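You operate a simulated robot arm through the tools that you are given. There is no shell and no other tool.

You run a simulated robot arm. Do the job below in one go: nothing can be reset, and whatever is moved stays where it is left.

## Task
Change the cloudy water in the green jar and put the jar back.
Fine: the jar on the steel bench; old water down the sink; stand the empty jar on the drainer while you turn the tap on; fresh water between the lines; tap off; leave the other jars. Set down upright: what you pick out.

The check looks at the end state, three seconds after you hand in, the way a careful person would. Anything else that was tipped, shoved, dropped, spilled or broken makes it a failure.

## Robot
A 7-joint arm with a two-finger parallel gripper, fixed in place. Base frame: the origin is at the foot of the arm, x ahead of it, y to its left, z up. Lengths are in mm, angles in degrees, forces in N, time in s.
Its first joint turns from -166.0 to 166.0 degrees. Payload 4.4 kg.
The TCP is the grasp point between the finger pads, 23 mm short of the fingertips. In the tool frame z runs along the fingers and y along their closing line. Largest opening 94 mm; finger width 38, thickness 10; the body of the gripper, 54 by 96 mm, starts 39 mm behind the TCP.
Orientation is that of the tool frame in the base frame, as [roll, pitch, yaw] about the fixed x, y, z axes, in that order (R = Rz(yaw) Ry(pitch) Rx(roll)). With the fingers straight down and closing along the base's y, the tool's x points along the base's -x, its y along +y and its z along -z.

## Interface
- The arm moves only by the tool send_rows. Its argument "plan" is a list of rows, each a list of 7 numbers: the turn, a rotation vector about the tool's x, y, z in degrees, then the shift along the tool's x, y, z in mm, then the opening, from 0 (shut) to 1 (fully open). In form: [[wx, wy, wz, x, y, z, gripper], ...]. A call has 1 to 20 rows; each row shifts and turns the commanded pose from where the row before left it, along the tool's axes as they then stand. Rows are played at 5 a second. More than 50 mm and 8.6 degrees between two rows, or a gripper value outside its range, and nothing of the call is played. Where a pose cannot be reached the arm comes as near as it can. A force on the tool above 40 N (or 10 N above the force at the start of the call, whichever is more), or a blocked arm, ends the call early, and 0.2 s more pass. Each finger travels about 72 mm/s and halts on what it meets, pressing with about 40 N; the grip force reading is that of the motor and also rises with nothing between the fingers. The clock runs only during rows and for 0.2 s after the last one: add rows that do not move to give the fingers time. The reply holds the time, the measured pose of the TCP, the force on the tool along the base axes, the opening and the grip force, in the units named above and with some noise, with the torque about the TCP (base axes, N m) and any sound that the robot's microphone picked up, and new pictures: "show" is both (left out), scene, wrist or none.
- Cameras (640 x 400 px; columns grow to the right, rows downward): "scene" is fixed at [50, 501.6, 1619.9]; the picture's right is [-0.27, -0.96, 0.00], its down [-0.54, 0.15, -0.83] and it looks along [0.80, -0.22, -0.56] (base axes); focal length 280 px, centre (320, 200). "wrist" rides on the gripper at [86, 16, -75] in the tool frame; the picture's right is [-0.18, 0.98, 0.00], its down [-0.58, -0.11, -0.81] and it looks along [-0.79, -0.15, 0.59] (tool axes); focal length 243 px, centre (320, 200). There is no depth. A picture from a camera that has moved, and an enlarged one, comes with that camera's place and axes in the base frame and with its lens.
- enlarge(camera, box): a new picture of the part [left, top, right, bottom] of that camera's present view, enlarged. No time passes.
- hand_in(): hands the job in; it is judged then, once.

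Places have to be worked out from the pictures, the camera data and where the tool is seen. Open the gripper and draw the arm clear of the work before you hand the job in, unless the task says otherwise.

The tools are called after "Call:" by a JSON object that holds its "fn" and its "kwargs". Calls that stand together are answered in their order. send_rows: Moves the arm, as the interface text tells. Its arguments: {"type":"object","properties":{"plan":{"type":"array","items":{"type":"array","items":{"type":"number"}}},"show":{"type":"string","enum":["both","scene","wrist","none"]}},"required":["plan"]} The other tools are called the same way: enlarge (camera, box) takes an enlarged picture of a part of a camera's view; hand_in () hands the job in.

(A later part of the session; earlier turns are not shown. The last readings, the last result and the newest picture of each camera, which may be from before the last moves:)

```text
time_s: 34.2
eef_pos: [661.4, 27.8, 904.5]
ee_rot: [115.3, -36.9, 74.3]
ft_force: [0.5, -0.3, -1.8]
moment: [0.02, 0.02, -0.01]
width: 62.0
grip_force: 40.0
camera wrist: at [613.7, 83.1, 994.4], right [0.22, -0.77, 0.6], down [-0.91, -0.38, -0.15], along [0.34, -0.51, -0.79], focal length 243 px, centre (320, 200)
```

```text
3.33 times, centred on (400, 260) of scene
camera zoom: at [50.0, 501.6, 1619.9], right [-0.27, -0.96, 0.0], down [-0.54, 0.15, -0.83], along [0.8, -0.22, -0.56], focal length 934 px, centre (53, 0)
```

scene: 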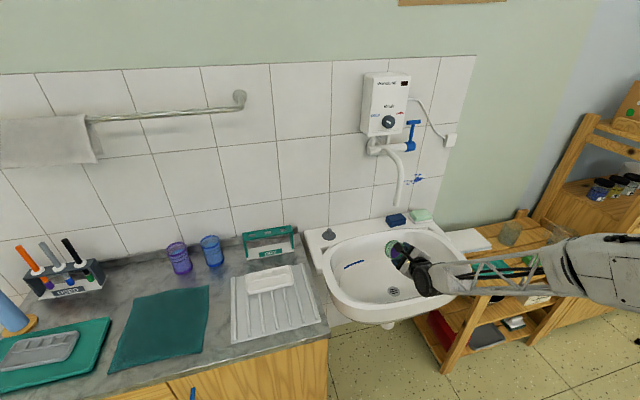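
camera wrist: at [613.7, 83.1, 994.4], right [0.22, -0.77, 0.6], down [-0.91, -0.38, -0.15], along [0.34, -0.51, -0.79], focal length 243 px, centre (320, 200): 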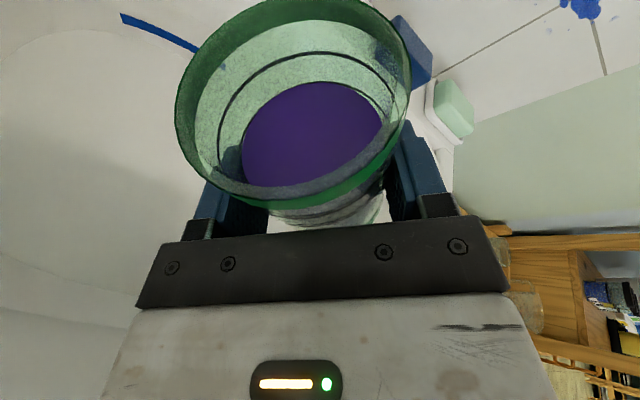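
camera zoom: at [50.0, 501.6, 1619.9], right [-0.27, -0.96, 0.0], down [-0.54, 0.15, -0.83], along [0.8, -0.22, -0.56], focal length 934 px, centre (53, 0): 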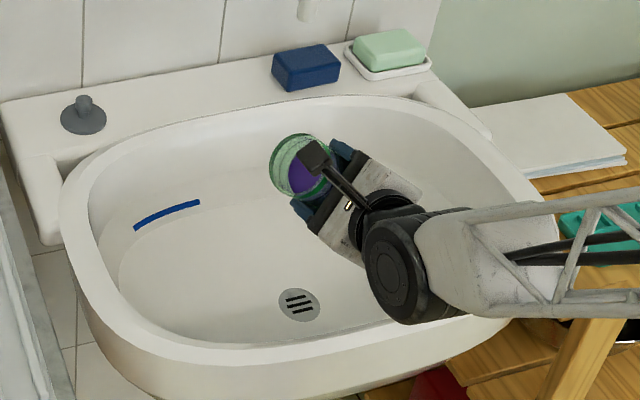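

The arm follows well; the water model stays in the jar at 50° tilt, so I continue the roll to about 135°.

Call:
{"fn": "send_rows", "kwargs": {"plan": [[0, 0, -5, 0, 0, 0, 0.6], [0, 0, -5, 0, 0, 0, 0.6], [0, 0, -5, 0, 0, 0, 0.6], [0, 0, -5, 0, 0, 0, 0.6], [0, 0, -5, 0, 0, 0, 0.6], [0, 0, -5, 0, 0, 0, 0.6], [0, 0, -5, 0, 0, 0, 0.6], [0, 0, -5, 0, 0, 0, 0.6], [0, 0, -5, 0, 0, 0, 0.6], [0, 0, -5, 0, 0, 0, 0.6], [0, 0, -5, 0, 0, 0, 0.6], [0, 0, -5, 0, 0, 0, 0.6], [0, 0, -5, 0, 0, 0, 0.6], [0, 0, -5, 0, 0, 0, 0.6], [0, 0, -5, 0, 0, 0, 0.6], [0, 0, 0, 0, 0, 0, 0.6], [0, 0, 0, 0, 0, 0, 0.6]]}}

Call:
{"fn": "enlarge", "kwargs": {"camera": "scene", "box": [320, 200, 480, 320]}}

```text
time_s: 37.8
eef_pos: [660.3, 26.2, 904.6]
ee_rot: [114.0, 32.9, 103.7]
ft_force: [0.5, 0.1, -1.5]
moment: [0.0, 0.0, 0.03]
width: 61.8
grip_force: 40.4
camera wrist: at [577.4, 105.8, 897.0], right [0.31, 0.42, 0.85], down [-0.67, -0.54, 0.51], along [0.67, -0.73, 0.11], focal length 243 px, centre (320, 200)
```

scene: 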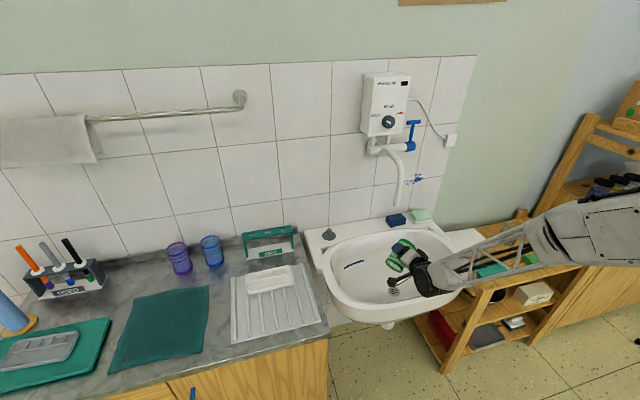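
wrist: 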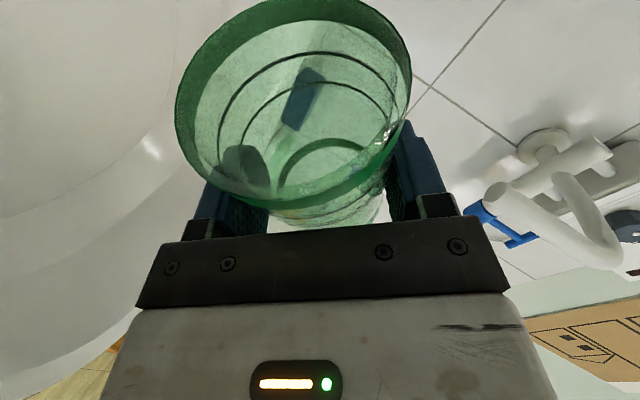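

```text
3.33 times, centred on (400, 260) of scene
camera zoom: at [50.0, 501.6, 1619.9], right [-0.27, -0.96, 0.0], down [-0.54, 0.15, -0.83], along [0.8, -0.22, -0.56], focal length 934 px, centre (53, 0)
```

zoom: 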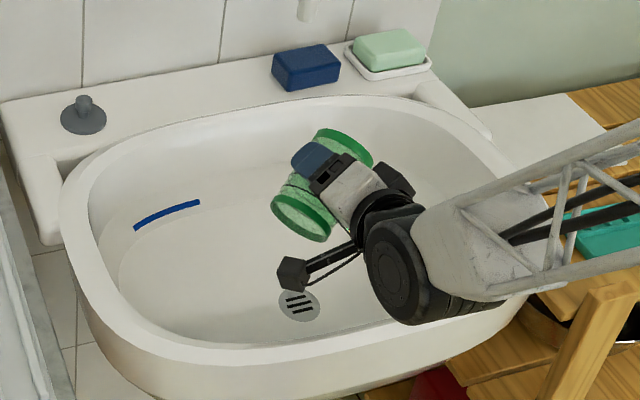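

The jar is empty and the water went down in the bowl. While the tap is in this view I zoom in on it for the lever location.

Call:
{"fn": "enlarge", "kwargs": {"camera": "wrist", "box": [450, 110, 640, 290]}}

Call:
{"fn": "enlarge", "kwargs": {"camera": "scene", "box": [360, 110, 430, 190]}}

Call:
{"fn": "enlarge", "kwargs": {"camera": "wrist", "box": [170, 0, 420, 240]}}

```text
2.22 times, centred on (545, 200) of wrist
camera zoom: at [577.4, 105.8, 897.0], right [0.31, 0.42, 0.85], down [-0.67, -0.54, 0.51], along [0.67, -0.73, 0.11], focal length 539 px, centre (-180, 200)
```

zoom: 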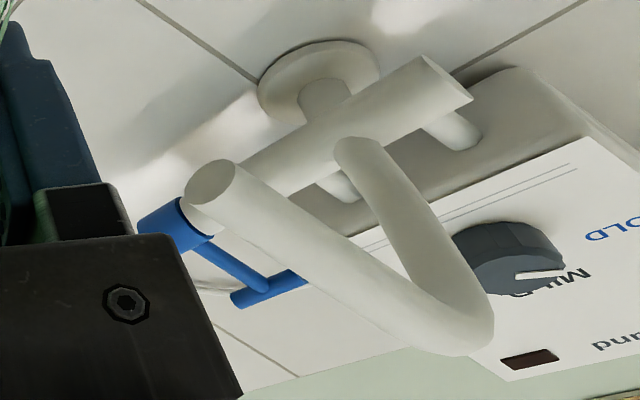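

```text
5.00 times, centred on (395, 150) of scene
camera zoom: at [50.0, 501.6, 1619.9], right [-0.27, -0.96, 0.0], down [-0.54, 0.15, -0.83], along [0.8, -0.22, -0.56], focal length 1402 px, centre (-55, 450)
```

zoom: 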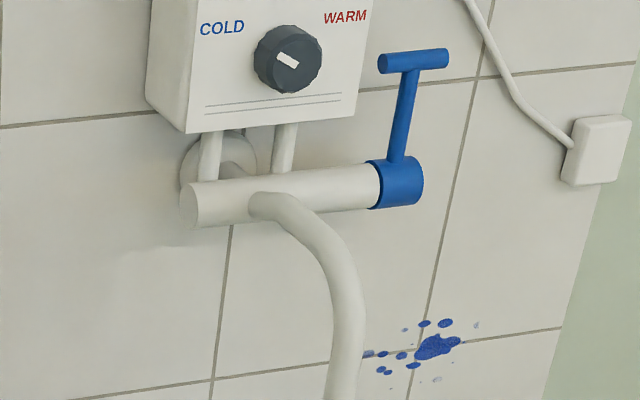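

```text
1.67 times, centred on (295, 120) of wrist
camera zoom: at [577.4, 105.8, 897.0], right [0.31, 0.42, 0.85], down [-0.67, -0.54, 0.51], along [0.67, -0.73, 0.11], focal length 404 px, centre (362, 333)
```

zoom: 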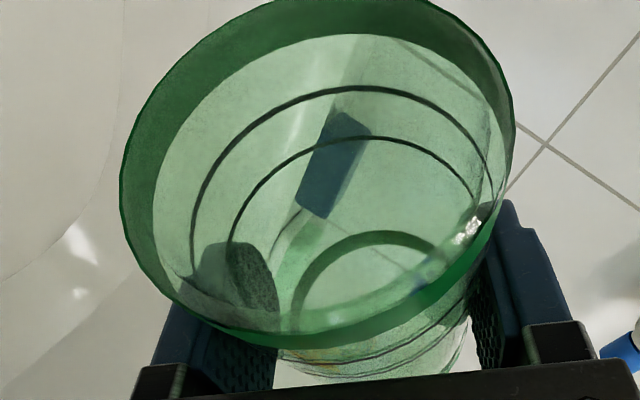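

The jar is clear and empty. The tap lever's T-bar triangulates to about (927,-97,1283) on a vertical stem above a hub at (929,-101,1186). I now roll the jar back upright and look closely at the drainer ribs.

Call:
{"fn": "send_rows", "kwargs": {"plan": [[0, 0, 7, 0, 0, 0, 0.6], [0, 0, 7, 0, 0, 0, 0.6], [0, 0, 7, 0, 0, 0, 0.6], [0, 0, 7, 0, 0, 0, 0.6], [0, 0, 7, 0, 0, 0, 0.6], [0, 0, 7, 0, 0, 0, 0.6], [0, 0, 7, 0, 0, 0, 0.6], [0, 0, 7, 0, 0, 0, 0.6], [0, 0, 7, 0, 0, 0, 0.6], [0, 0, 7, 0, 0, 0, 0.6], [0, 0, 7, 0, 0, 0, 0.6], [0, 0, 7, 0, 0, 0, 0.6], [0, 0, 7, 0, 0, 0, 0.6], [0, 0, 7, 0, 0, 0, 0.6], [0, 0, 7, 0, 0, 0, 0.6], [0, 0, 7, 0, 0, 0, 0.6], [0, 0, 7, 0, 0, 0, 0.6], [0, 0, 6, 0, 0, 0, 0.6], [0, 0, 0, 0, 0, 0, 0.6]]}}

Call:
{"fn": "enlarge", "kwargs": {"camera": "scene", "box": [225, 255, 335, 350]}}

Call:
{"fn": "enlarge", "kwargs": {"camera": "scene", "box": [320, 200, 480, 320]}}

```text
time_s: 42.0
eef_pos: [657.2, 27.0, 794.7]
ee_rot: [178.0, -59.8, 1.8]
ft_force: [2.4, -0.8, 4.8]
moment: [-0.01, 0.66, 0.09]
width: 62.0
grip_force: 40.0
stopped in row 19: the arm was blocked; the commanded pose is now the measured one
camera wrist: at [635.1, 12.2, 908.7], right [-0.09, -0.99, -0.14], down [-0.99, 0.11, -0.1], along [0.11, 0.13, -0.98], focal length 243 px, centre (320, 200)
```

scene: 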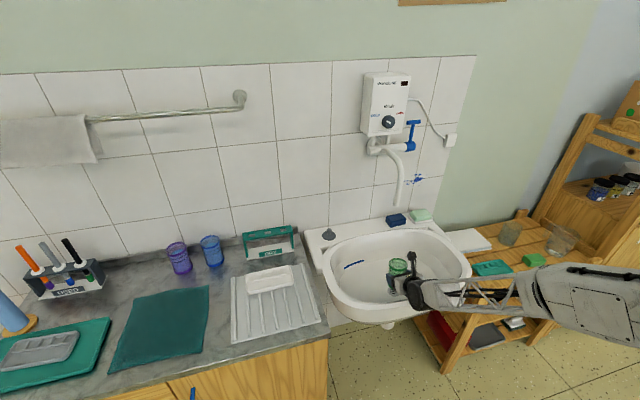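
wrist: 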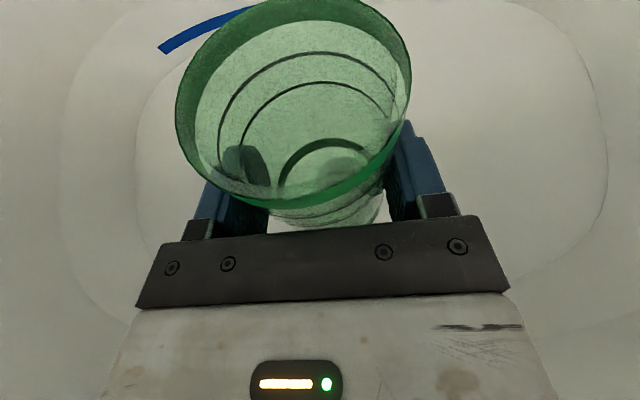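

```text
4.21 times, centred on (280, 302) of scene
camera zoom: at [50.0, 501.6, 1619.9], right [-0.27, -0.96, 0.0], down [-0.54, 0.15, -0.83], along [0.8, -0.22, -0.56], focal length 1180 px, centre (488, -232)
```

zoom: 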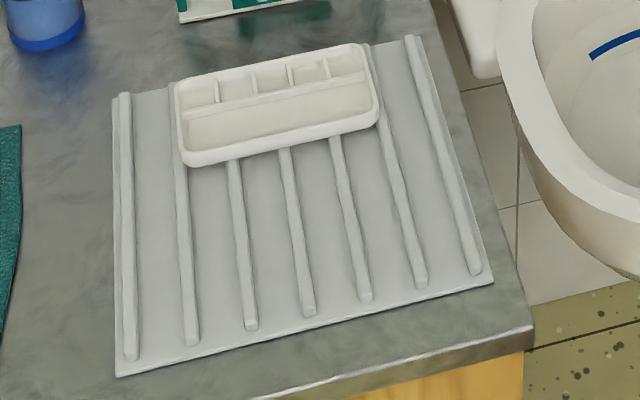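

```text
3.33 times, centred on (400, 260) of scene
camera zoom: at [50.0, 501.6, 1619.9], right [-0.27, -0.96, 0.0], down [-0.54, 0.15, -0.83], along [0.8, -0.22, -0.56], focal length 934 px, centre (53, 0)
```

zoom: 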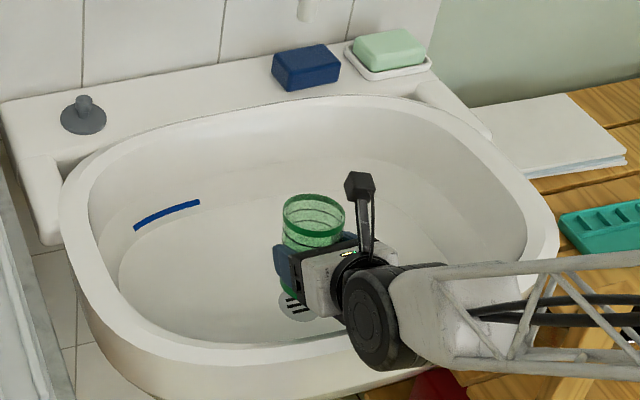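

Unexpectedly the TCP sank about 110 mm and pitched while rolling back, and the arm reports it was blocked. Before moving I look at where the arm is touching.

Call:
{"fn": "enlarge", "kwargs": {"camera": "scene", "box": [370, 190, 640, 400]}}

```text
1.90 times, centred on (505, 295) of scene
camera zoom: at [50.0, 501.6, 1619.9], right [-0.27, -0.96, 0.0], down [-0.54, 0.15, -0.83], along [0.8, -0.22, -0.56], focal length 534 px, centre (-32, 19)
```

zoom: 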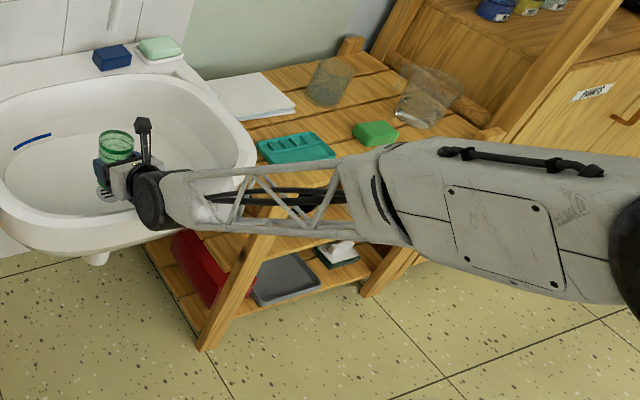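

The shelf items are undisturbed; most likely the wrist lightly met the front rim of the sink. I raise the tool straight up in small steps.

Call:
{"fn": "send_rows", "kwargs": {"plan": [[0, 0, 0, 8.7, 0, -5, 0.6], [0, 0, 0, 13, 0, -7.5, 0.6], [0, 0, 0, 13, 0, -7.5, 0.6], [0, 0, 0, 13, 0, -7.5, 0.6], [0, 0, 0, 0, 0, 0, 0.6]]}}

```text
time_s: 43.2
eef_pos: [657.9, 27.1, 849.0]
ee_rot: [178.1, -59.8, 1.8]
ft_force: [0.1, -0.5, -1.9]
moment: [-0.03, 0.01, -0.02]
width: 62.5
grip_force: 40.3
camera wrist: at [635.9, 12.9, 962.8], right [-0.09, -0.99, -0.14], down [-0.99, 0.11, -0.1], along [0.11, 0.13, -0.98], focal length 243 px, centre (320, 200)
```

scene: 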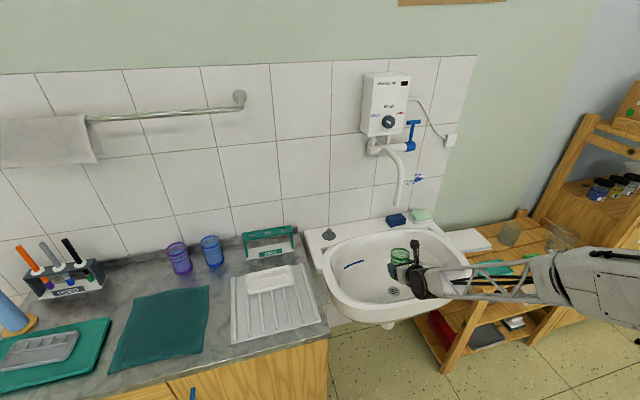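
wrist: 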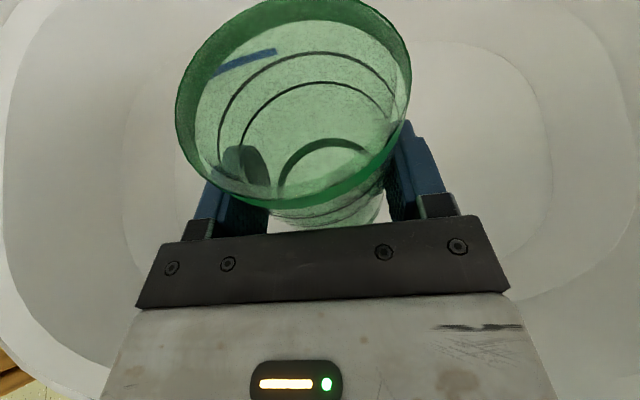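

The arm is free again and obeys exactly. I rise another 100 mm, then restore the 20° pitch and remove the 1° roll so the jar is upright.

Call:
{"fn": "send_rows", "kwargs": {"plan": [[0, 0, 0, 17.3, 0, -10, 0.6], [0, 0, 0, 17.3, 0, -10, 0.6], [0, 0, 0, 17.3, 0, -10, 0.6], [0, 0, 0, 17.3, 0, -10, 0.6], [0, 0, 0, 17.3, 0, -10, 0.6], [0, 0, 1.1, 0, 0, 0, 0.6], [0, 5, 0, 0, 0, 0, 0.6], [0, 5.2, 0, 0, 0, 0, 0.6], [0, 0, 0, 0, 0, 0, 0.6]]}}

```text
time_s: 45.2
eef_pos: [657.4, 30.2, 947.0]
ee_rot: [180.0, -70.1, -0.4]
ft_force: [-0.9, 0.9, -0.1]
moment: [-0.01, -0.02, -0.01]
width: 62.3
grip_force: 40.5
camera wrist: at [615.6, 13.5, 1057.0], right [-0.07, -0.98, -0.17], down [-0.96, 0.12, -0.27], along [0.29, 0.15, -0.95], focal length 243 px, centre (320, 200)
```

scene: 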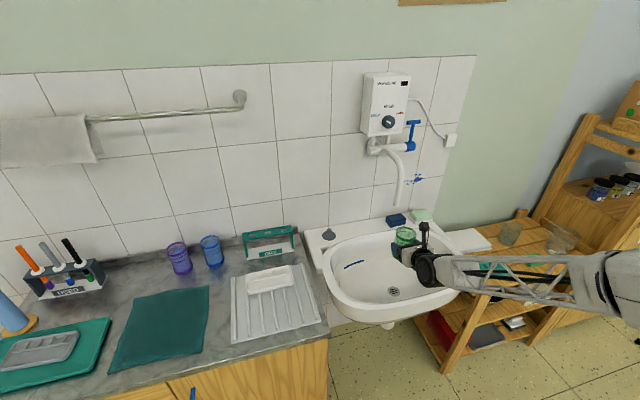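
wrist: 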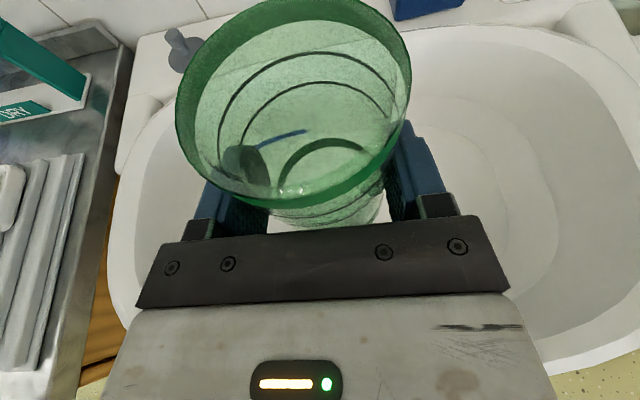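

The jar is upright, empty and high above the bowl. The drainer ribs are at y≈620, 578, 537, 497, 455, 414, 373, so I aim for the middle of ribs 4 and 5 (y≈476) at x≈615, in front of the white tray.

Call:
{"fn": "send_rows", "kwargs": {"plan": [[0, 0, 0, -0.2, -14, -1.7, 0.6], [0, 0, 0, -0.4, -28, -3.45, 0.6], [0, 0, 0, -0.4, -28, -3.45, 0.6], [0, 0, 0, -0.4, -28, -3.45, 0.6], [0, 0, 0, -0.4, -28, -3.45, 0.6], [0, 0, 0, -0.4, -28, -3.45, 0.6], [0, 0, 0, -0.4, -28, -3.45, 0.6], [0, 0, 0, -0.4, -28, -3.45, 0.6], [0, 0, 0, -0.4, -28, -3.45, 0.6], [0, 0, 0, -0.4, -28, -3.45, 0.6], [0, 0, 0, -0.4, -28, -3.45, 0.6], [0, 0, 0, -0.4, -28, -3.45, 0.6], [0, 0, 0, -0.4, -28, -3.45, 0.6], [0, 0, 0, -0.4, -28, -3.45, 0.6], [0, 0, 0, -0.4, -28, -3.45, 0.6], [0, 0, 0, -0.4, -28, -3.45, 0.6], [0, 0, 0, -0.2, -13, -1.7, 0.6], [0, 0, 0, 0, 0, 0, 0.6], [0, 0, 0, 0, 0, 0, 0.6]]}}

Call:
{"fn": "enlarge", "kwargs": {"camera": "scene", "box": [215, 220, 345, 350]}}

```text
time_s: 49.2
eef_pos: [605.3, 477.8, 963.9]
ee_rot: [-179.8, -70.0, -0.4]
ft_force: [-0.4, -0.6, 0.0]
moment: [0.01, 0.03, 0.02]
width: 62.0
grip_force: 40.2
camera wrist: at [564.5, 461.1, 1070.8], right [-0.07, -0.98, -0.17], down [-0.96, 0.12, -0.27], along [0.29, 0.15, -0.95], focal length 243 px, centre (320, 200)
```

scene: 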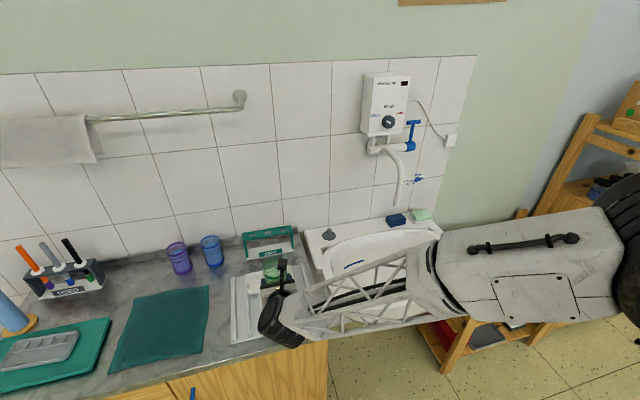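
wrist: 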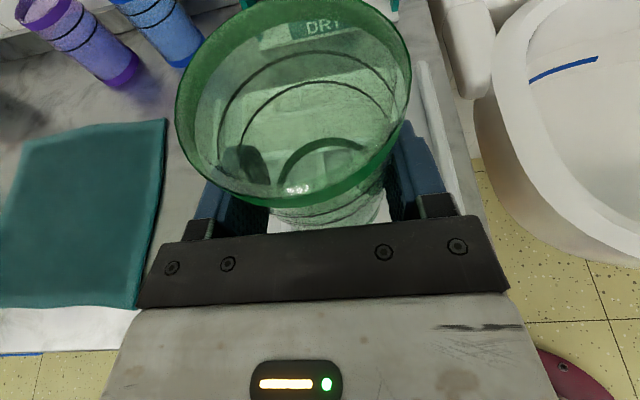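

```text
3.08 times, centred on (280, 285) of scene
camera zoom: at [50.0, 501.6, 1619.9], right [-0.27, -0.96, 0.0], down [-0.54, 0.15, -0.83], along [0.8, -0.22, -0.56], focal length 862 px, centre (443, -62)
```

zoom: 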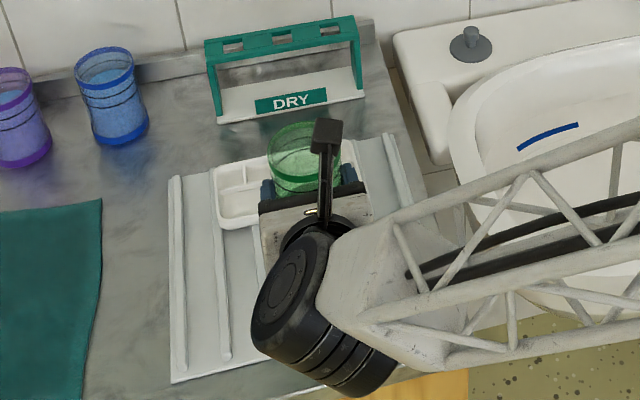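

The jar hangs above the free part of the drainer. I descend 74 mm, then feel for contact with small steps.

Call:
{"fn": "send_rows", "kwargs": {"plan": [[0, 0, 0, -13.9, 0, 5.06, 0.6], [0, 0, 0, -13.9, 0, 5.06, 0.6], [0, 0, 0, -13.9, 0, 5.06, 0.6], [0, 0, 0, -13.9, 0, 5.06, 0.6], [0, 0, 0, -13.9, 0, 5.06, 0.6], [0, 0, 0, 0, 0, 0, 0.6], [0, 0, 0, 0, 0, 0, 0.6]]}}

Call:
{"fn": "enlarge", "kwargs": {"camera": "scene", "box": [215, 230, 345, 350]}}

Call:
{"fn": "enlarge", "kwargs": {"camera": "wrist", "box": [160, 0, 510, 230]}}

```text
time_s: 50.8
eef_pos: [606.0, 476.1, 887.5]
ee_rot: [-180.0, -70.0, -0.4]
ft_force: [-0.7, 0.7, -1.0]
moment: [0.01, -0.02, 0.01]
width: 61.9
grip_force: 39.3
camera wrist: at [565.0, 461.2, 995.8], right [-0.07, -0.98, -0.17], down [-0.96, 0.12, -0.27], along [0.29, 0.15, -0.95], focal length 243 px, centre (320, 200)
```

scene: 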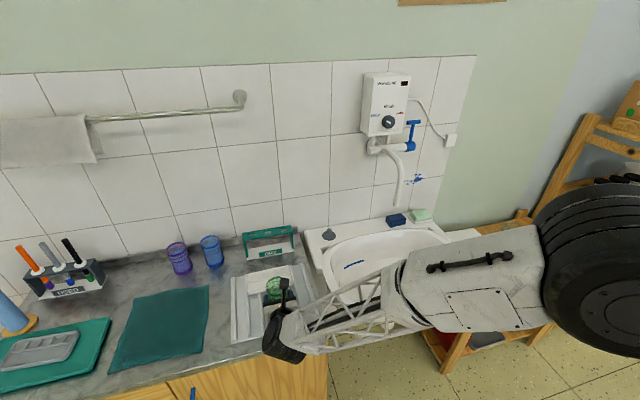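
wrist: 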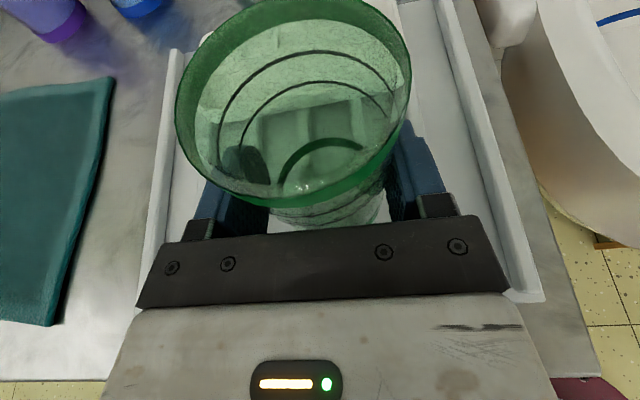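

```text
3.33 times, centred on (280, 290) of scene
camera zoom: at [50.0, 501.6, 1619.9], right [-0.27, -0.96, 0.0], down [-0.54, 0.15, -0.83], along [0.8, -0.22, -0.56], focal length 934 px, centre (453, -100)
```

zoom: 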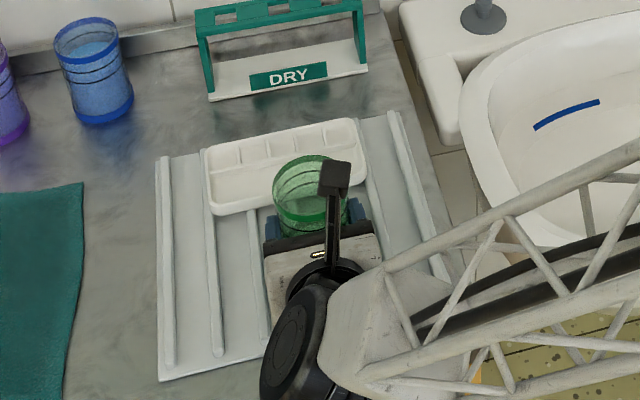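

```text
1.74 times, centred on (335, 115) of wrist
camera zoom: at [565.0, 461.2, 995.8], right [-0.07, -0.98, -0.17], down [-0.96, 0.12, -0.27], along [0.29, 0.15, -0.95], focal length 422 px, centre (294, 348)
```

zoom: 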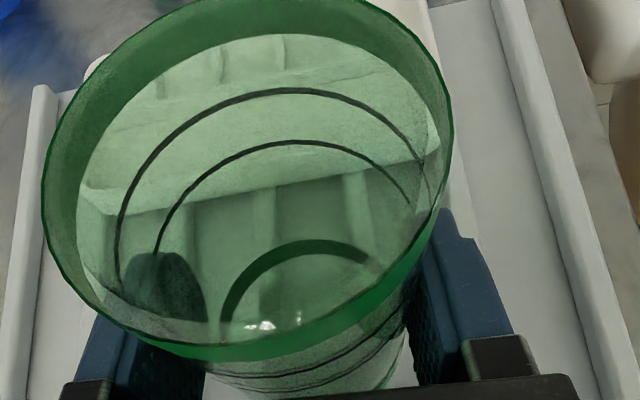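

Through the glass the two ribs lie symmetric under the jar's base. I descend in 2 mm steps.

Call:
{"fn": "send_rows", "kwargs": {"plan": [[0, 0, 0, -1.88, 0, 0.68, 0.6], [0, 0, 0, -1.88, 0, 0.68, 0.6], [0, 0, 0, -1.88, 0, 0.68, 0.6], [0, 0, 0, -1.88, 0, 0.68, 0.6], [0, 0, 0, 0, 0, 0, 0.6]], "show": "none"}}

```text
time_s: 52.0
eef_pos: [606.0, 477.2, 882.7]
ee_rot: [-179.8, -70.0, -0.7]
ft_force: [3.0, 0.9, 25.4]
moment: [-0.23, -0.25, -0.08]
width: 62.2
grip_force: 40.1
```

Contact: 25 N upward at z≈883. I back off 2 mm to relieve the pressure and look.

Call:
{"fn": "send_rows", "kwargs": {"plan": [[0, 0, 0, 1.88, 0, -0.68, 0.6], [0, 0, 0, 0, 0, 0, 0.6]]}}

Call:
{"fn": "enlarge", "kwargs": {"camera": "wrist", "box": [160, 0, 510, 230]}}

Call:
{"fn": "enlarge", "kwargs": {"camera": "scene", "box": [215, 230, 345, 370]}}

```text
time_s: 52.6
eef_pos: [605.3, 476.1, 882.4]
ee_rot: [-179.9, -70.1, -0.4]
ft_force: [0.1, 5.7, 16.6]
moment: [0.23, -0.55, 0.17]
width: 62.2
grip_force: 39.9
camera wrist: at [564.5, 460.7, 989.9], right [-0.07, -0.98, -0.17], down [-0.96, 0.12, -0.27], along [0.29, 0.15, -0.95], focal length 243 px, centre (320, 200)
```

scene: 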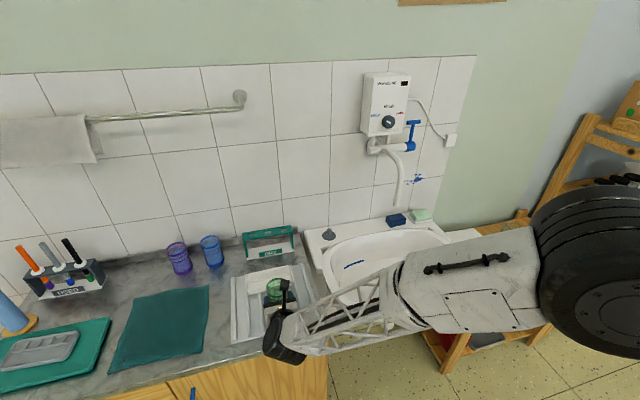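
wrist: 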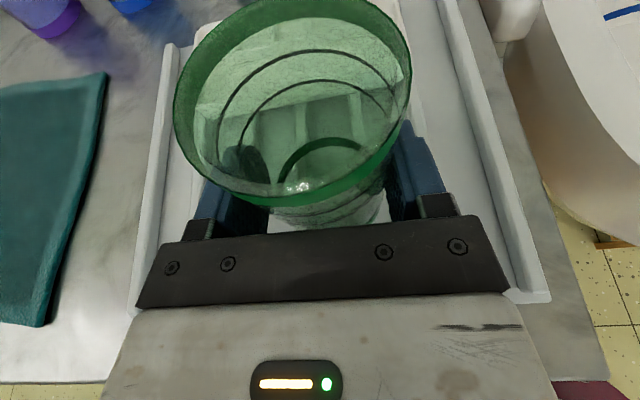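

```text
1.74 times, centred on (335, 115) of wrist
camera zoom: at [564.5, 460.7, 989.9], right [-0.07, -0.98, -0.17], down [-0.96, 0.12, -0.27], along [0.29, 0.15, -0.95], focal length 422 px, centre (294, 348)
```

zoom: 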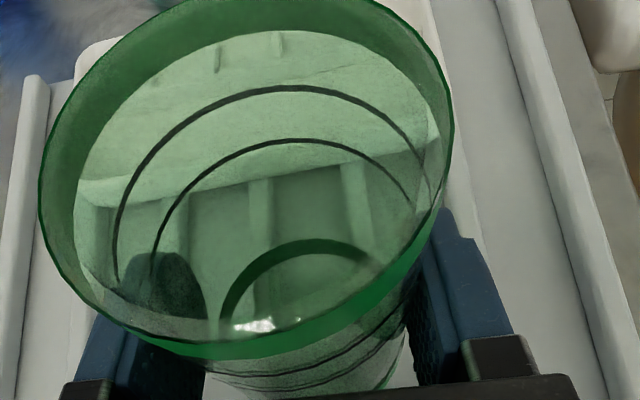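

```text
2.86 times, centred on (280, 300) of scene
camera zoom: at [50.0, 501.6, 1619.9], right [-0.27, -0.96, 0.0], down [-0.54, 0.15, -0.83], along [0.8, -0.22, -0.56], focal length 801 px, centre (434, -86)
```

zoom: 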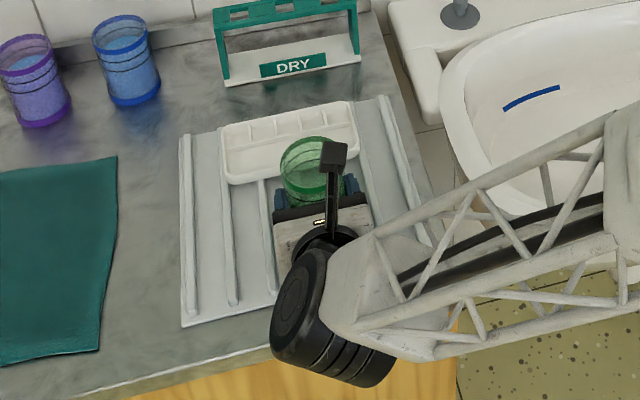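

Still 16 N of upward push, so I ease up 1.5 mm more before releasing.

Call:
{"fn": "send_rows", "kwargs": {"plan": [[0, 0, 0, 1.4, 0, -0.5, 0.6], [0, 0, 0, 0, 0, 0, 0.6]], "show": "none"}}

```text
time_s: 53.2
eef_pos: [605.1, 477.6, 882.7]
ee_rot: [179.8, -69.9, -0.2]
ft_force: [0.1, 0.2, -0.7]
moment: [-0.02, 0.01, 0.0]
width: 62.2
grip_force: 39.9
```

Force is back to zero, so the jar is just at the ribs. I open the fingers slowly.

Call:
{"fn": "send_rows", "kwargs": {"plan": [[0, 0, 0, 0, 0, 0, 0.68], [0, 0, 0, 0, 0, 0, 0.72], [0, 0, 0, 0, 0, 0, 0.78], [0, 0, 0, 0, 0, 0, 0.86], [0, 0, 0, 0, 0, 0, 0.95], [0, 0, 0, 0, 0, 0, 1.0], [0, 0, 0, 0, 0, 0, 1.0]]}}

Call:
{"fn": "enlarge", "kwargs": {"camera": "wrist", "box": [160, 0, 510, 230]}}

Call:
{"fn": "enlarge", "kwargs": {"camera": "scene", "box": [215, 230, 345, 370]}}

```text
time_s: 54.8
eef_pos: [606.5, 477.4, 885.2]
ee_rot: [179.9, -70.0, -0.5]
ft_force: [0.4, 0.0, 0.0]
moment: [0.0, 0.0, 0.02]
width: 94.0
grip_force: 0.2
camera wrist: at [564.7, 461.1, 991.7], right [-0.07, -0.98, -0.17], down [-0.96, 0.12, -0.27], along [0.29, 0.15, -0.95], focal length 243 px, centre (320, 200)
```

scene: 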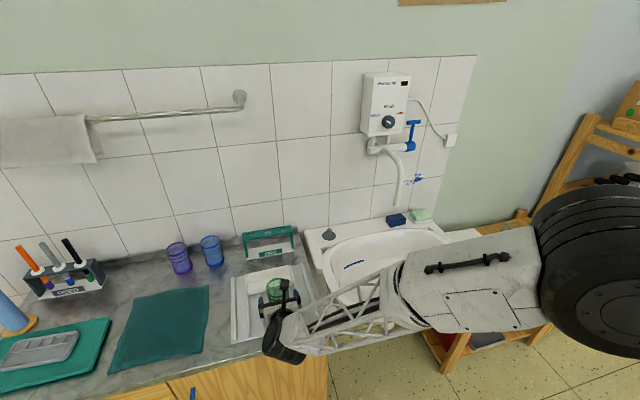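
wrist: 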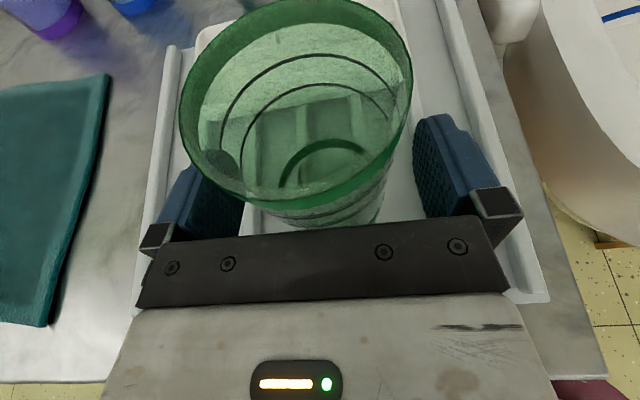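

```text
1.74 times, centred on (335, 115) of wrist
camera zoom: at [564.7, 461.1, 991.7], right [-0.07, -0.98, -0.17], down [-0.96, 0.12, -0.27], along [0.29, 0.15, -0.95], focal length 422 px, centre (294, 348)
```

zoom: 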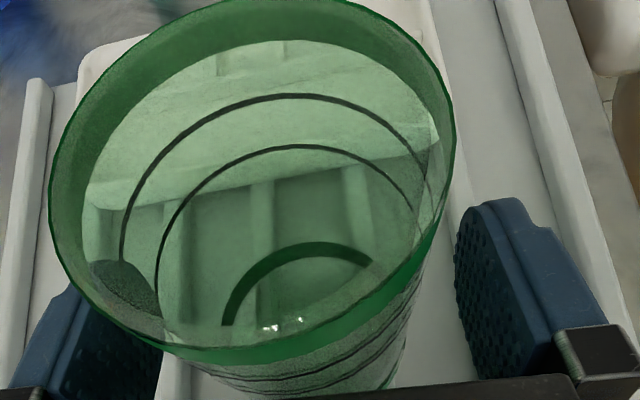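

```text
2.86 times, centred on (280, 300) of scene
camera zoom: at [50.0, 501.6, 1619.9], right [-0.27, -0.96, 0.0], down [-0.54, 0.15, -0.83], along [0.8, -0.22, -0.56], focal length 801 px, centre (434, -86)
```

zoom: 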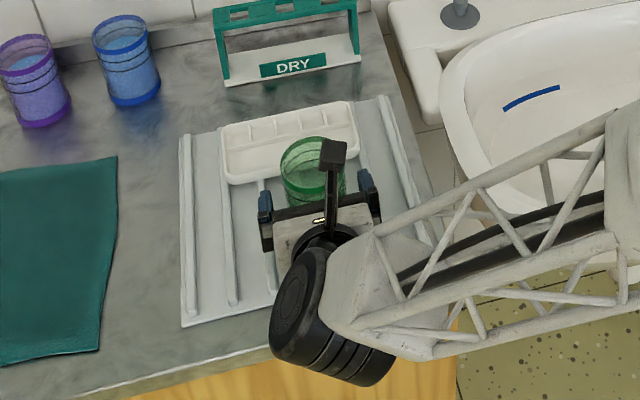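

The jar stands upright on two ribs, free of the fingers. I withdraw along the tool axis and then rise.

Call:
{"fn": "send_rows", "kwargs": {"plan": [[0, 0, 0, 0, 0, -10, 1], [0, 0, 0, 0, 0, -20, 1], [0, 0, 0, 0, 0, -25, 1], [0, 0, 0, 0, 0, -25, 1], [0, 0, 0, 0, 0, -20, 1], [0, 0, 0, 23.5, 0, -8.5, 1], [0, 0, 0, 28.2, 0, -10.3, 1], [0, 0, 0, 28.2, 0, -10.3, 1], [0, 0, 0, 28.2, 0, -10.3, 1], [0, 0, 0, 0, 0, 0, 1]]}}

Call:
{"fn": "enlarge", "kwargs": {"camera": "wrist", "box": [160, 0, 510, 230]}}

Call:
{"fn": "enlarge", "kwargs": {"camera": "scene", "box": [215, 230, 345, 370]}}

```text
time_s: 57.0
eef_pos: [511.6, 478.9, 1032.6]
ee_rot: [180.0, -70.0, -0.4]
ft_force: [0.1, 0.1, 0.3]
moment: [0.0, -0.01, 0.02]
width: 94.1
grip_force: 0.0
camera wrist: at [469.8, 462.5, 1140.9], right [-0.07, -0.98, -0.17], down [-0.96, 0.12, -0.27], along [0.29, 0.15, -0.95], focal length 243 px, centre (320, 200)
```

scene: 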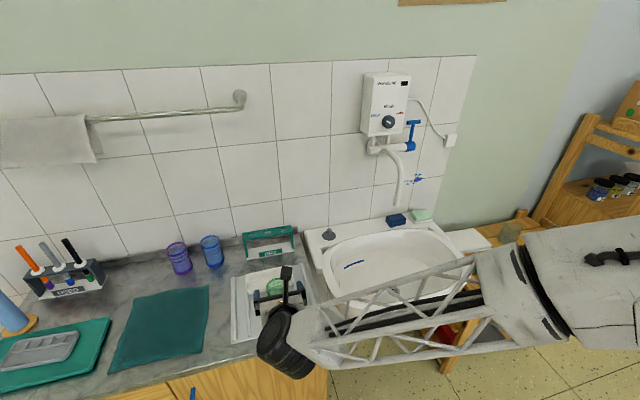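
wrist: 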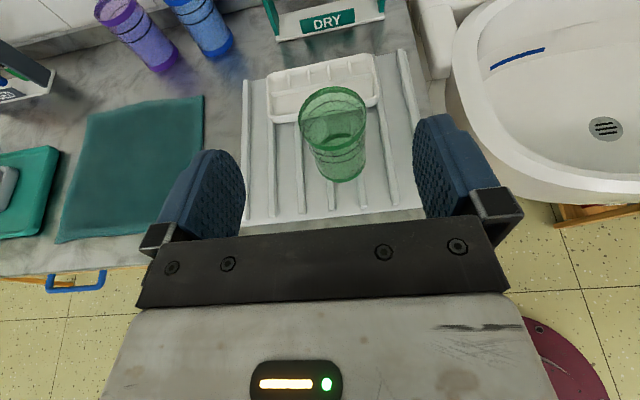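

```text
1.74 times, centred on (335, 115) of wrist
camera zoom: at [469.8, 462.5, 1140.9], right [-0.07, -0.98, -0.17], down [-0.96, 0.12, -0.27], along [0.29, 0.15, -0.95], focal length 422 px, centre (294, 348)
```

zoom: 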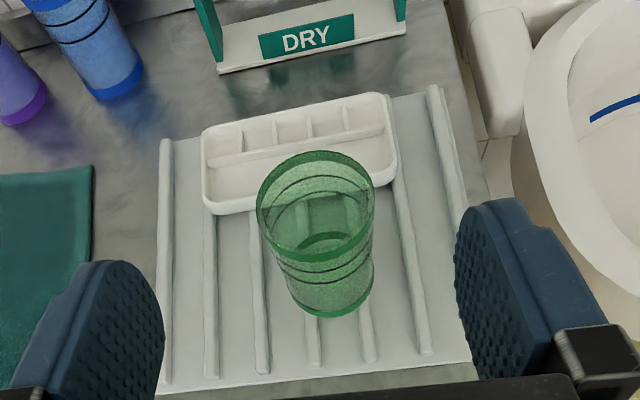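

```text
2.86 times, centred on (280, 300) of scene
camera zoom: at [50.0, 501.6, 1619.9], right [-0.27, -0.96, 0.0], down [-0.54, 0.15, -0.83], along [0.8, -0.22, -0.56], focal length 801 px, centre (434, -86)
```

zoom: 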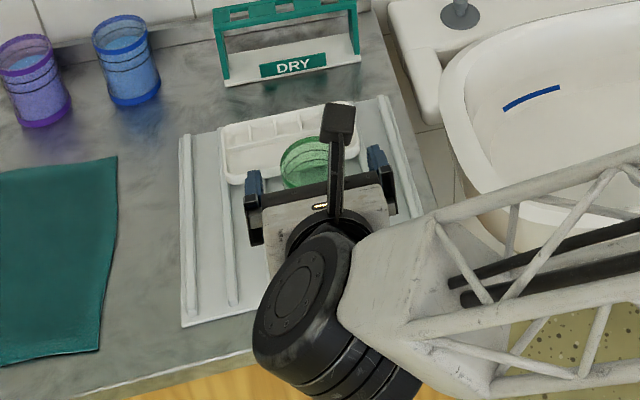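

The jar is standing properly at about (620,477) on the drainer. Next the tap: I move the arm up and right to a stand-off in front of the lever, with the opening narrowed.

Call:
{"fn": "send_rows", "kwargs": {"plan": [[0, 0, 0, 16.6, 32.1, 2.14, 0.9], [0, 0, 0, 16.6, 32.1, 2.14, 0.8], [0, 0, 0, 16.6, 32.1, 2.14, 0.7], [0, 0, 0, 16.6, 32.1, 2.14, 0.6], [0, 0, 0, 16.6, 32.1, 2.14, 0.5], [0, 0, 0, 16.6, 32.1, 2.14, 0.45], [0, 0, 0, 16.6, 32.1, 2.14, 0.45], [0, 0, 0, 16.6, 32.1, 2.14, 0.45], [0, 0, 0, 16.6, 32.1, 2.14, 0.45], [0, 0, 0, 16.6, 32.1, 2.14, 0.45], [0, 0, 0, 16.6, 32.1, 2.14, 0.45], [0, 0, 0, 16.6, 32.1, 2.14, 0.45], [0, 0, 0, 16.6, 32.1, 2.14, 0.45], [0, 0, 0, 16.6, 32.1, 2.14, 0.45], [0, 0, 0, 16.6, 32.1, 2.14, 0.45], [0, 0, 0, 16.6, 32.1, 2.14, 0.45], [0, 0, 0, 16.6, 32.1, 2.14, 0.45], [0, 0, 0, 16.6, 32.1, 2.14, 0.45], [0, 0, 0, 0, 0, 0, 0.45]]}}

```text
time_s: 61.0
eef_pos: [644.6, -103.4, 1297.8]
ee_rot: [-179.9, -70.1, -0.4]
ft_force: [-0.4, -0.1, 0.0]
moment: [-0.02, -0.03, 0.0]
width: 42.6
grip_force: 0.1
camera wrist: at [603.6, -119.8, 1406.3], right [-0.07, -0.98, -0.17], down [-0.96, 0.12, -0.27], along [0.29, 0.15, -0.95], focal length 243 px, centre (320, 200)
```

scene: 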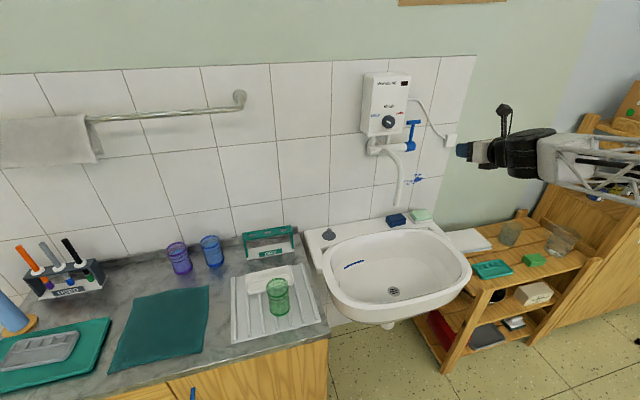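
wrist: 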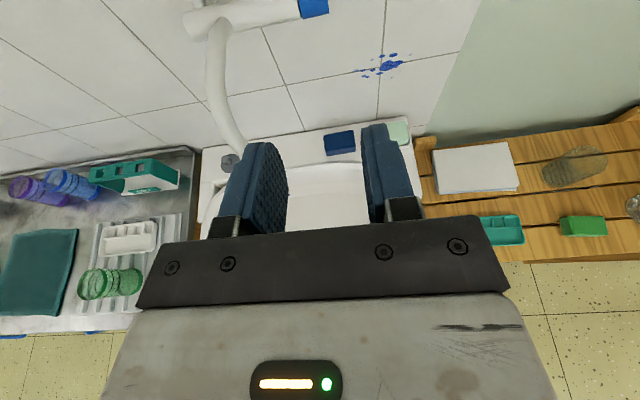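

The hub appears at y≈-94, z≈1182 from here, consistent. I pitch the tool up 30° so the camera sees the lever itself.

Call:
{"fn": "send_rows", "kwargs": {"plan": [[0, 7.5, 0, 0, 0, 0, 0.45], [0, 7.5, 0, 0, 0, 0, 0.45], [0, 7.5, 0, 0, 0, 0, 0.45], [0, 7.5, 0, 0, 0, 0, 0.45], [0, 0, 0, 0, 0, 0, 0.45]]}}

Call:
{"fn": "enlarge", "kwargs": {"camera": "wrist", "box": [180, 0, 480, 200]}}

```text
time_s: 62.2
eef_pos: [646.1, -102.6, 1302.0]
ee_rot: [0.1, -80.0, 179.5]
ft_force: [0.3, -0.5, 0.2]
moment: [0.04, -0.02, 0.02]
width: 42.5
grip_force: 0.0
camera wrist: at [555.9, -117.7, 1374.0], right [0.02, -0.98, -0.18], down [-0.69, 0.11, -0.71], along [0.72, 0.14, -0.68], focal length 243 px, centre (320, 200)
```

scene: 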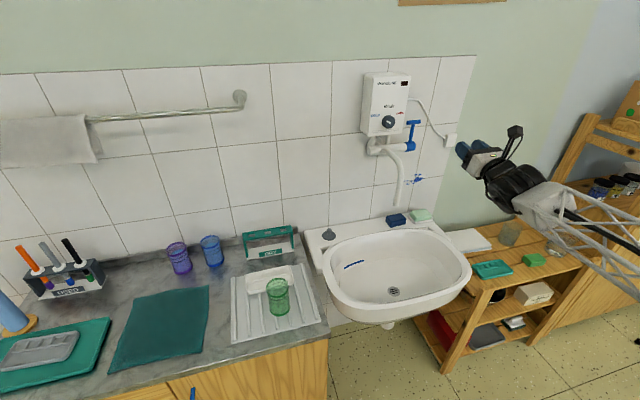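
wrist: 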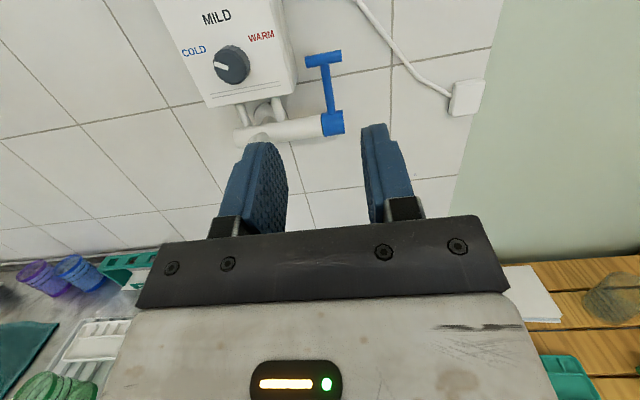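

```text
2.00 times, centred on (330, 100) of wrist
camera zoom: at [555.9, -117.7, 1374.0], right [0.02, -0.98, -0.18], down [-0.69, 0.11, -0.71], along [0.72, 0.14, -0.68], focal length 485 px, centre (300, 400)
```

zoom: 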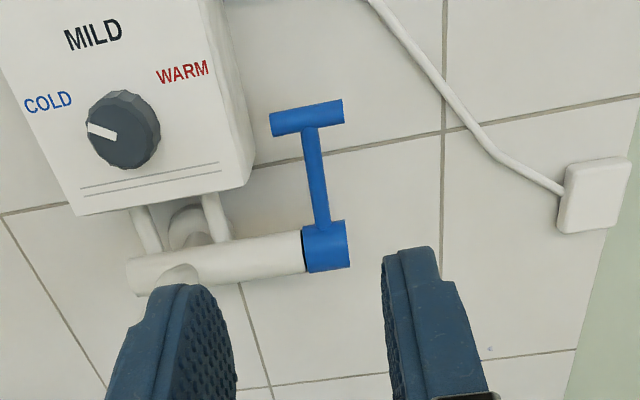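

Clear view of the lever: the stem is at y≈-94, x≈928, with the T-bar at z≈1285 and hub at z≈1187. I move to a pre-grasp point 85 mm in front of the stem's middle (z≈1243).

Call:
{"fn": "send_rows", "kwargs": {"plan": [[0, 0, 0, -17.65, -1.55, 29.05, 0.45], [0, 0, 0, -17.65, -1.55, 29.05, 0.45], [0, 0, 0, -17.65, -1.55, 29.05, 0.45], [0, 0, 0, -17.65, -1.55, 29.05, 0.45], [0, 0, 0, -17.65, -1.55, 29.05, 0.45], [0, 0, 0, -17.65, -1.55, 29.05, 0.45], [0, 0, 0, 0, 0, 0, 0.45], [0, 0, 0, 0, 0, 0, 0.45]]}}

Call:
{"fn": "enlarge", "kwargs": {"camera": "wrist", "box": [180, 0, 480, 200]}}

Call:
{"fn": "enlarge", "kwargs": {"camera": "scene", "box": [350, 60, 530, 240]}}

```text
time_s: 64.0
eef_pos: [835.0, -92.6, 1228.4]
ee_rot: [0.2, -80.0, 179.4]
ft_force: [0.3, -0.3, 0.2]
moment: [0.02, 0.0, 0.03]
width: 42.4
grip_force: 0.0
camera wrist: at [745.4, -109.1, 1302.3], right [0.03, -0.98, -0.18], down [-0.69, 0.11, -0.71], along [0.72, 0.14, -0.68], focal length 243 px, centre (320, 200)
```

scene: 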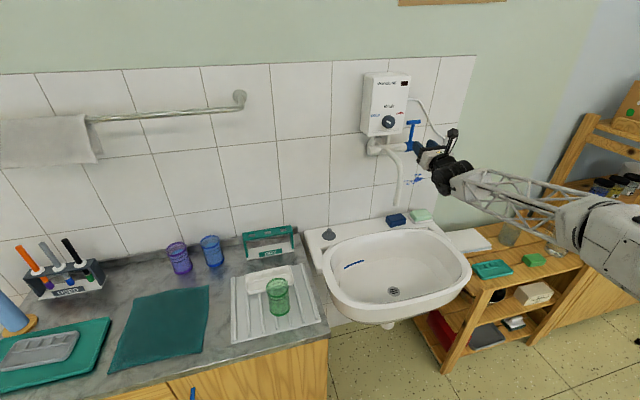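
wrist: 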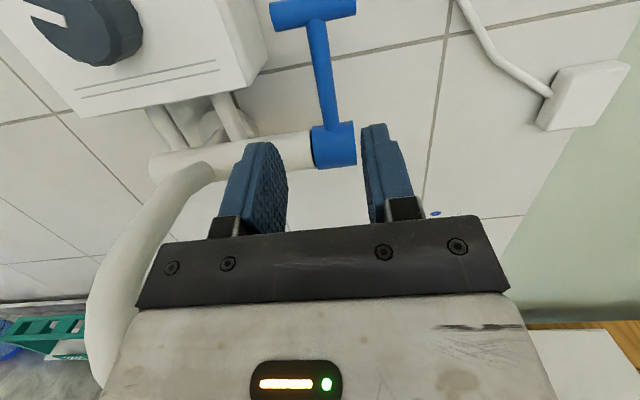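

```text
2.00 times, centred on (330, 100) of wrist
camera zoom: at [745.4, -109.1, 1302.3], right [0.03, -0.98, -0.18], down [-0.69, 0.11, -0.71], along [0.72, 0.14, -0.68], focal length 485 px, centre (300, 400)
```

zoom: 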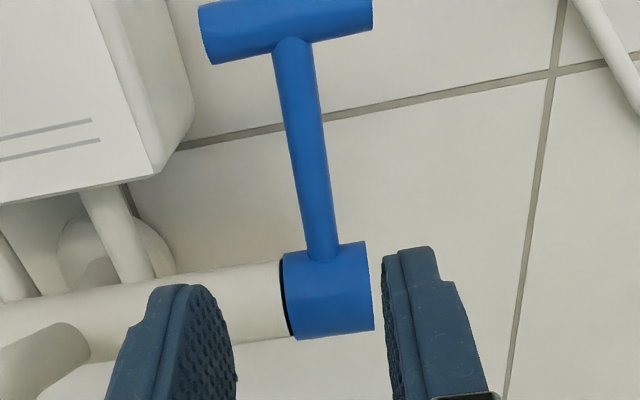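

```text
2.22 times, centred on (440, 150) of scene
camera zoom: at [50.0, 501.6, 1619.9], right [-0.27, -0.96, 0.0], down [-0.54, 0.15, -0.83], along [0.8, -0.22, -0.56], focal length 623 px, centre (53, 311)
```

zoom: 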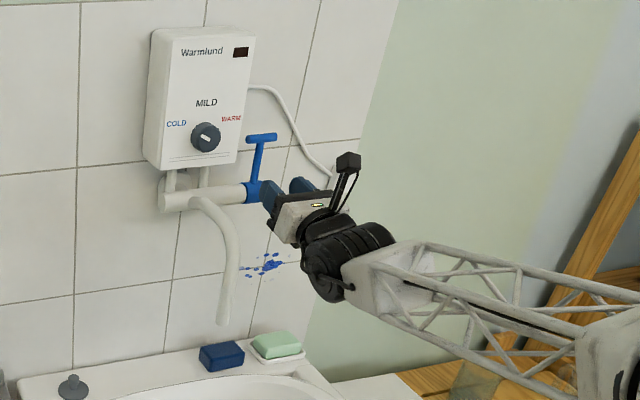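

The stem lies between the finger lines about 2 mm to the right of centre. I advance 85 mm along the tool axis to straddle it.

Call:
{"fn": "send_rows", "kwargs": {"plan": [[0, 0, 0, 0, 2, 15, 0.45], [0, 0, 0, 0, 0.2, 20, 0.45], [0, 0, 0, 0, 0.2, 20, 0.45], [0, 0, 0, 0, 0.2, 18, 0.45], [0, 0, 0, 0, 0, 12, 0.45], [0, 0, 0, 0, 0, 0, 0.45], [0, 0, 0, 0, 0, 0, 0.45]]}}

Call:
{"fn": "enlarge", "kwargs": {"camera": "wrist", "box": [180, 0, 480, 200]}}

Call:
{"fn": "enlarge", "kwargs": {"camera": "scene", "box": [350, 60, 530, 240]}}

```text
time_s: 65.6
eef_pos: [918.7, -97.5, 1243.8]
ee_rot: [0.2, -80.0, 179.4]
ft_force: [-0.5, 0.8, 0.0]
moment: [0.02, -0.02, -0.01]
width: 42.1
grip_force: 0.0
camera wrist: at [829.7, -112.9, 1315.9], right [0.02, -0.98, -0.18], down [-0.69, 0.11, -0.71], along [0.72, 0.14, -0.68], focal length 243 px, centre (320, 200)
```

scene: 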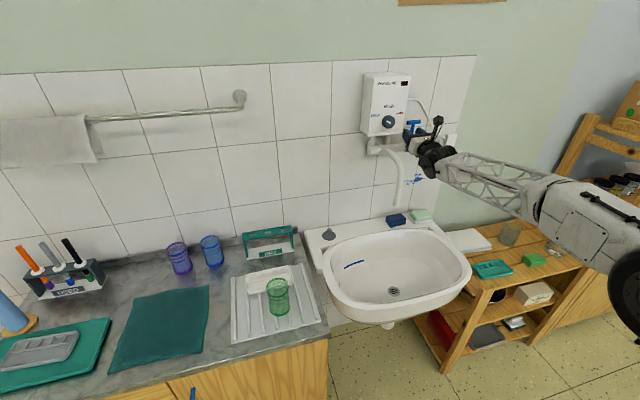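
wrist: 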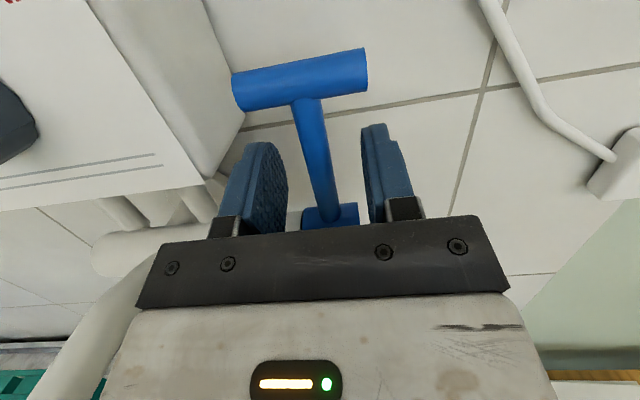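

```text
2.00 times, centred on (330, 100) of wrist
camera zoom: at [829.7, -112.9, 1315.9], right [0.02, -0.98, -0.18], down [-0.69, 0.11, -0.71], along [0.72, 0.14, -0.68], focal length 485 px, centre (300, 400)
```

zoom: 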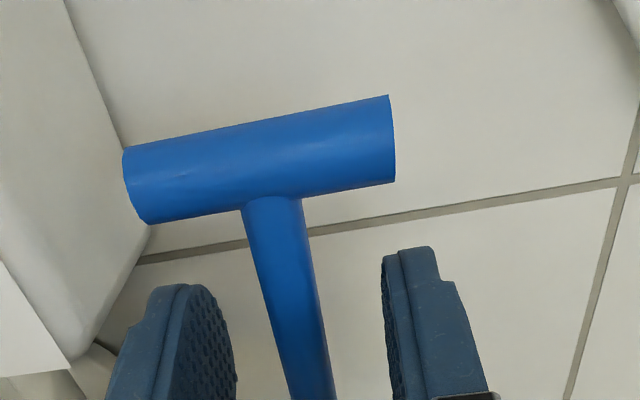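

```text
2.22 times, centred on (440, 150) of scene
camera zoom: at [50.0, 501.6, 1619.9], right [-0.27, -0.96, 0.0], down [-0.54, 0.15, -0.83], along [0.8, -0.22, -0.56], focal length 623 px, centre (53, 311)
```

zoom: 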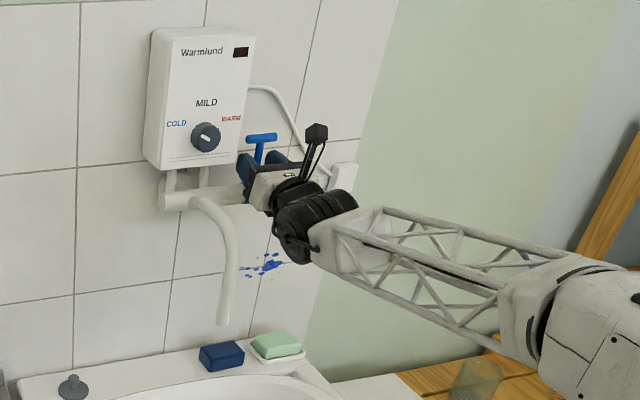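

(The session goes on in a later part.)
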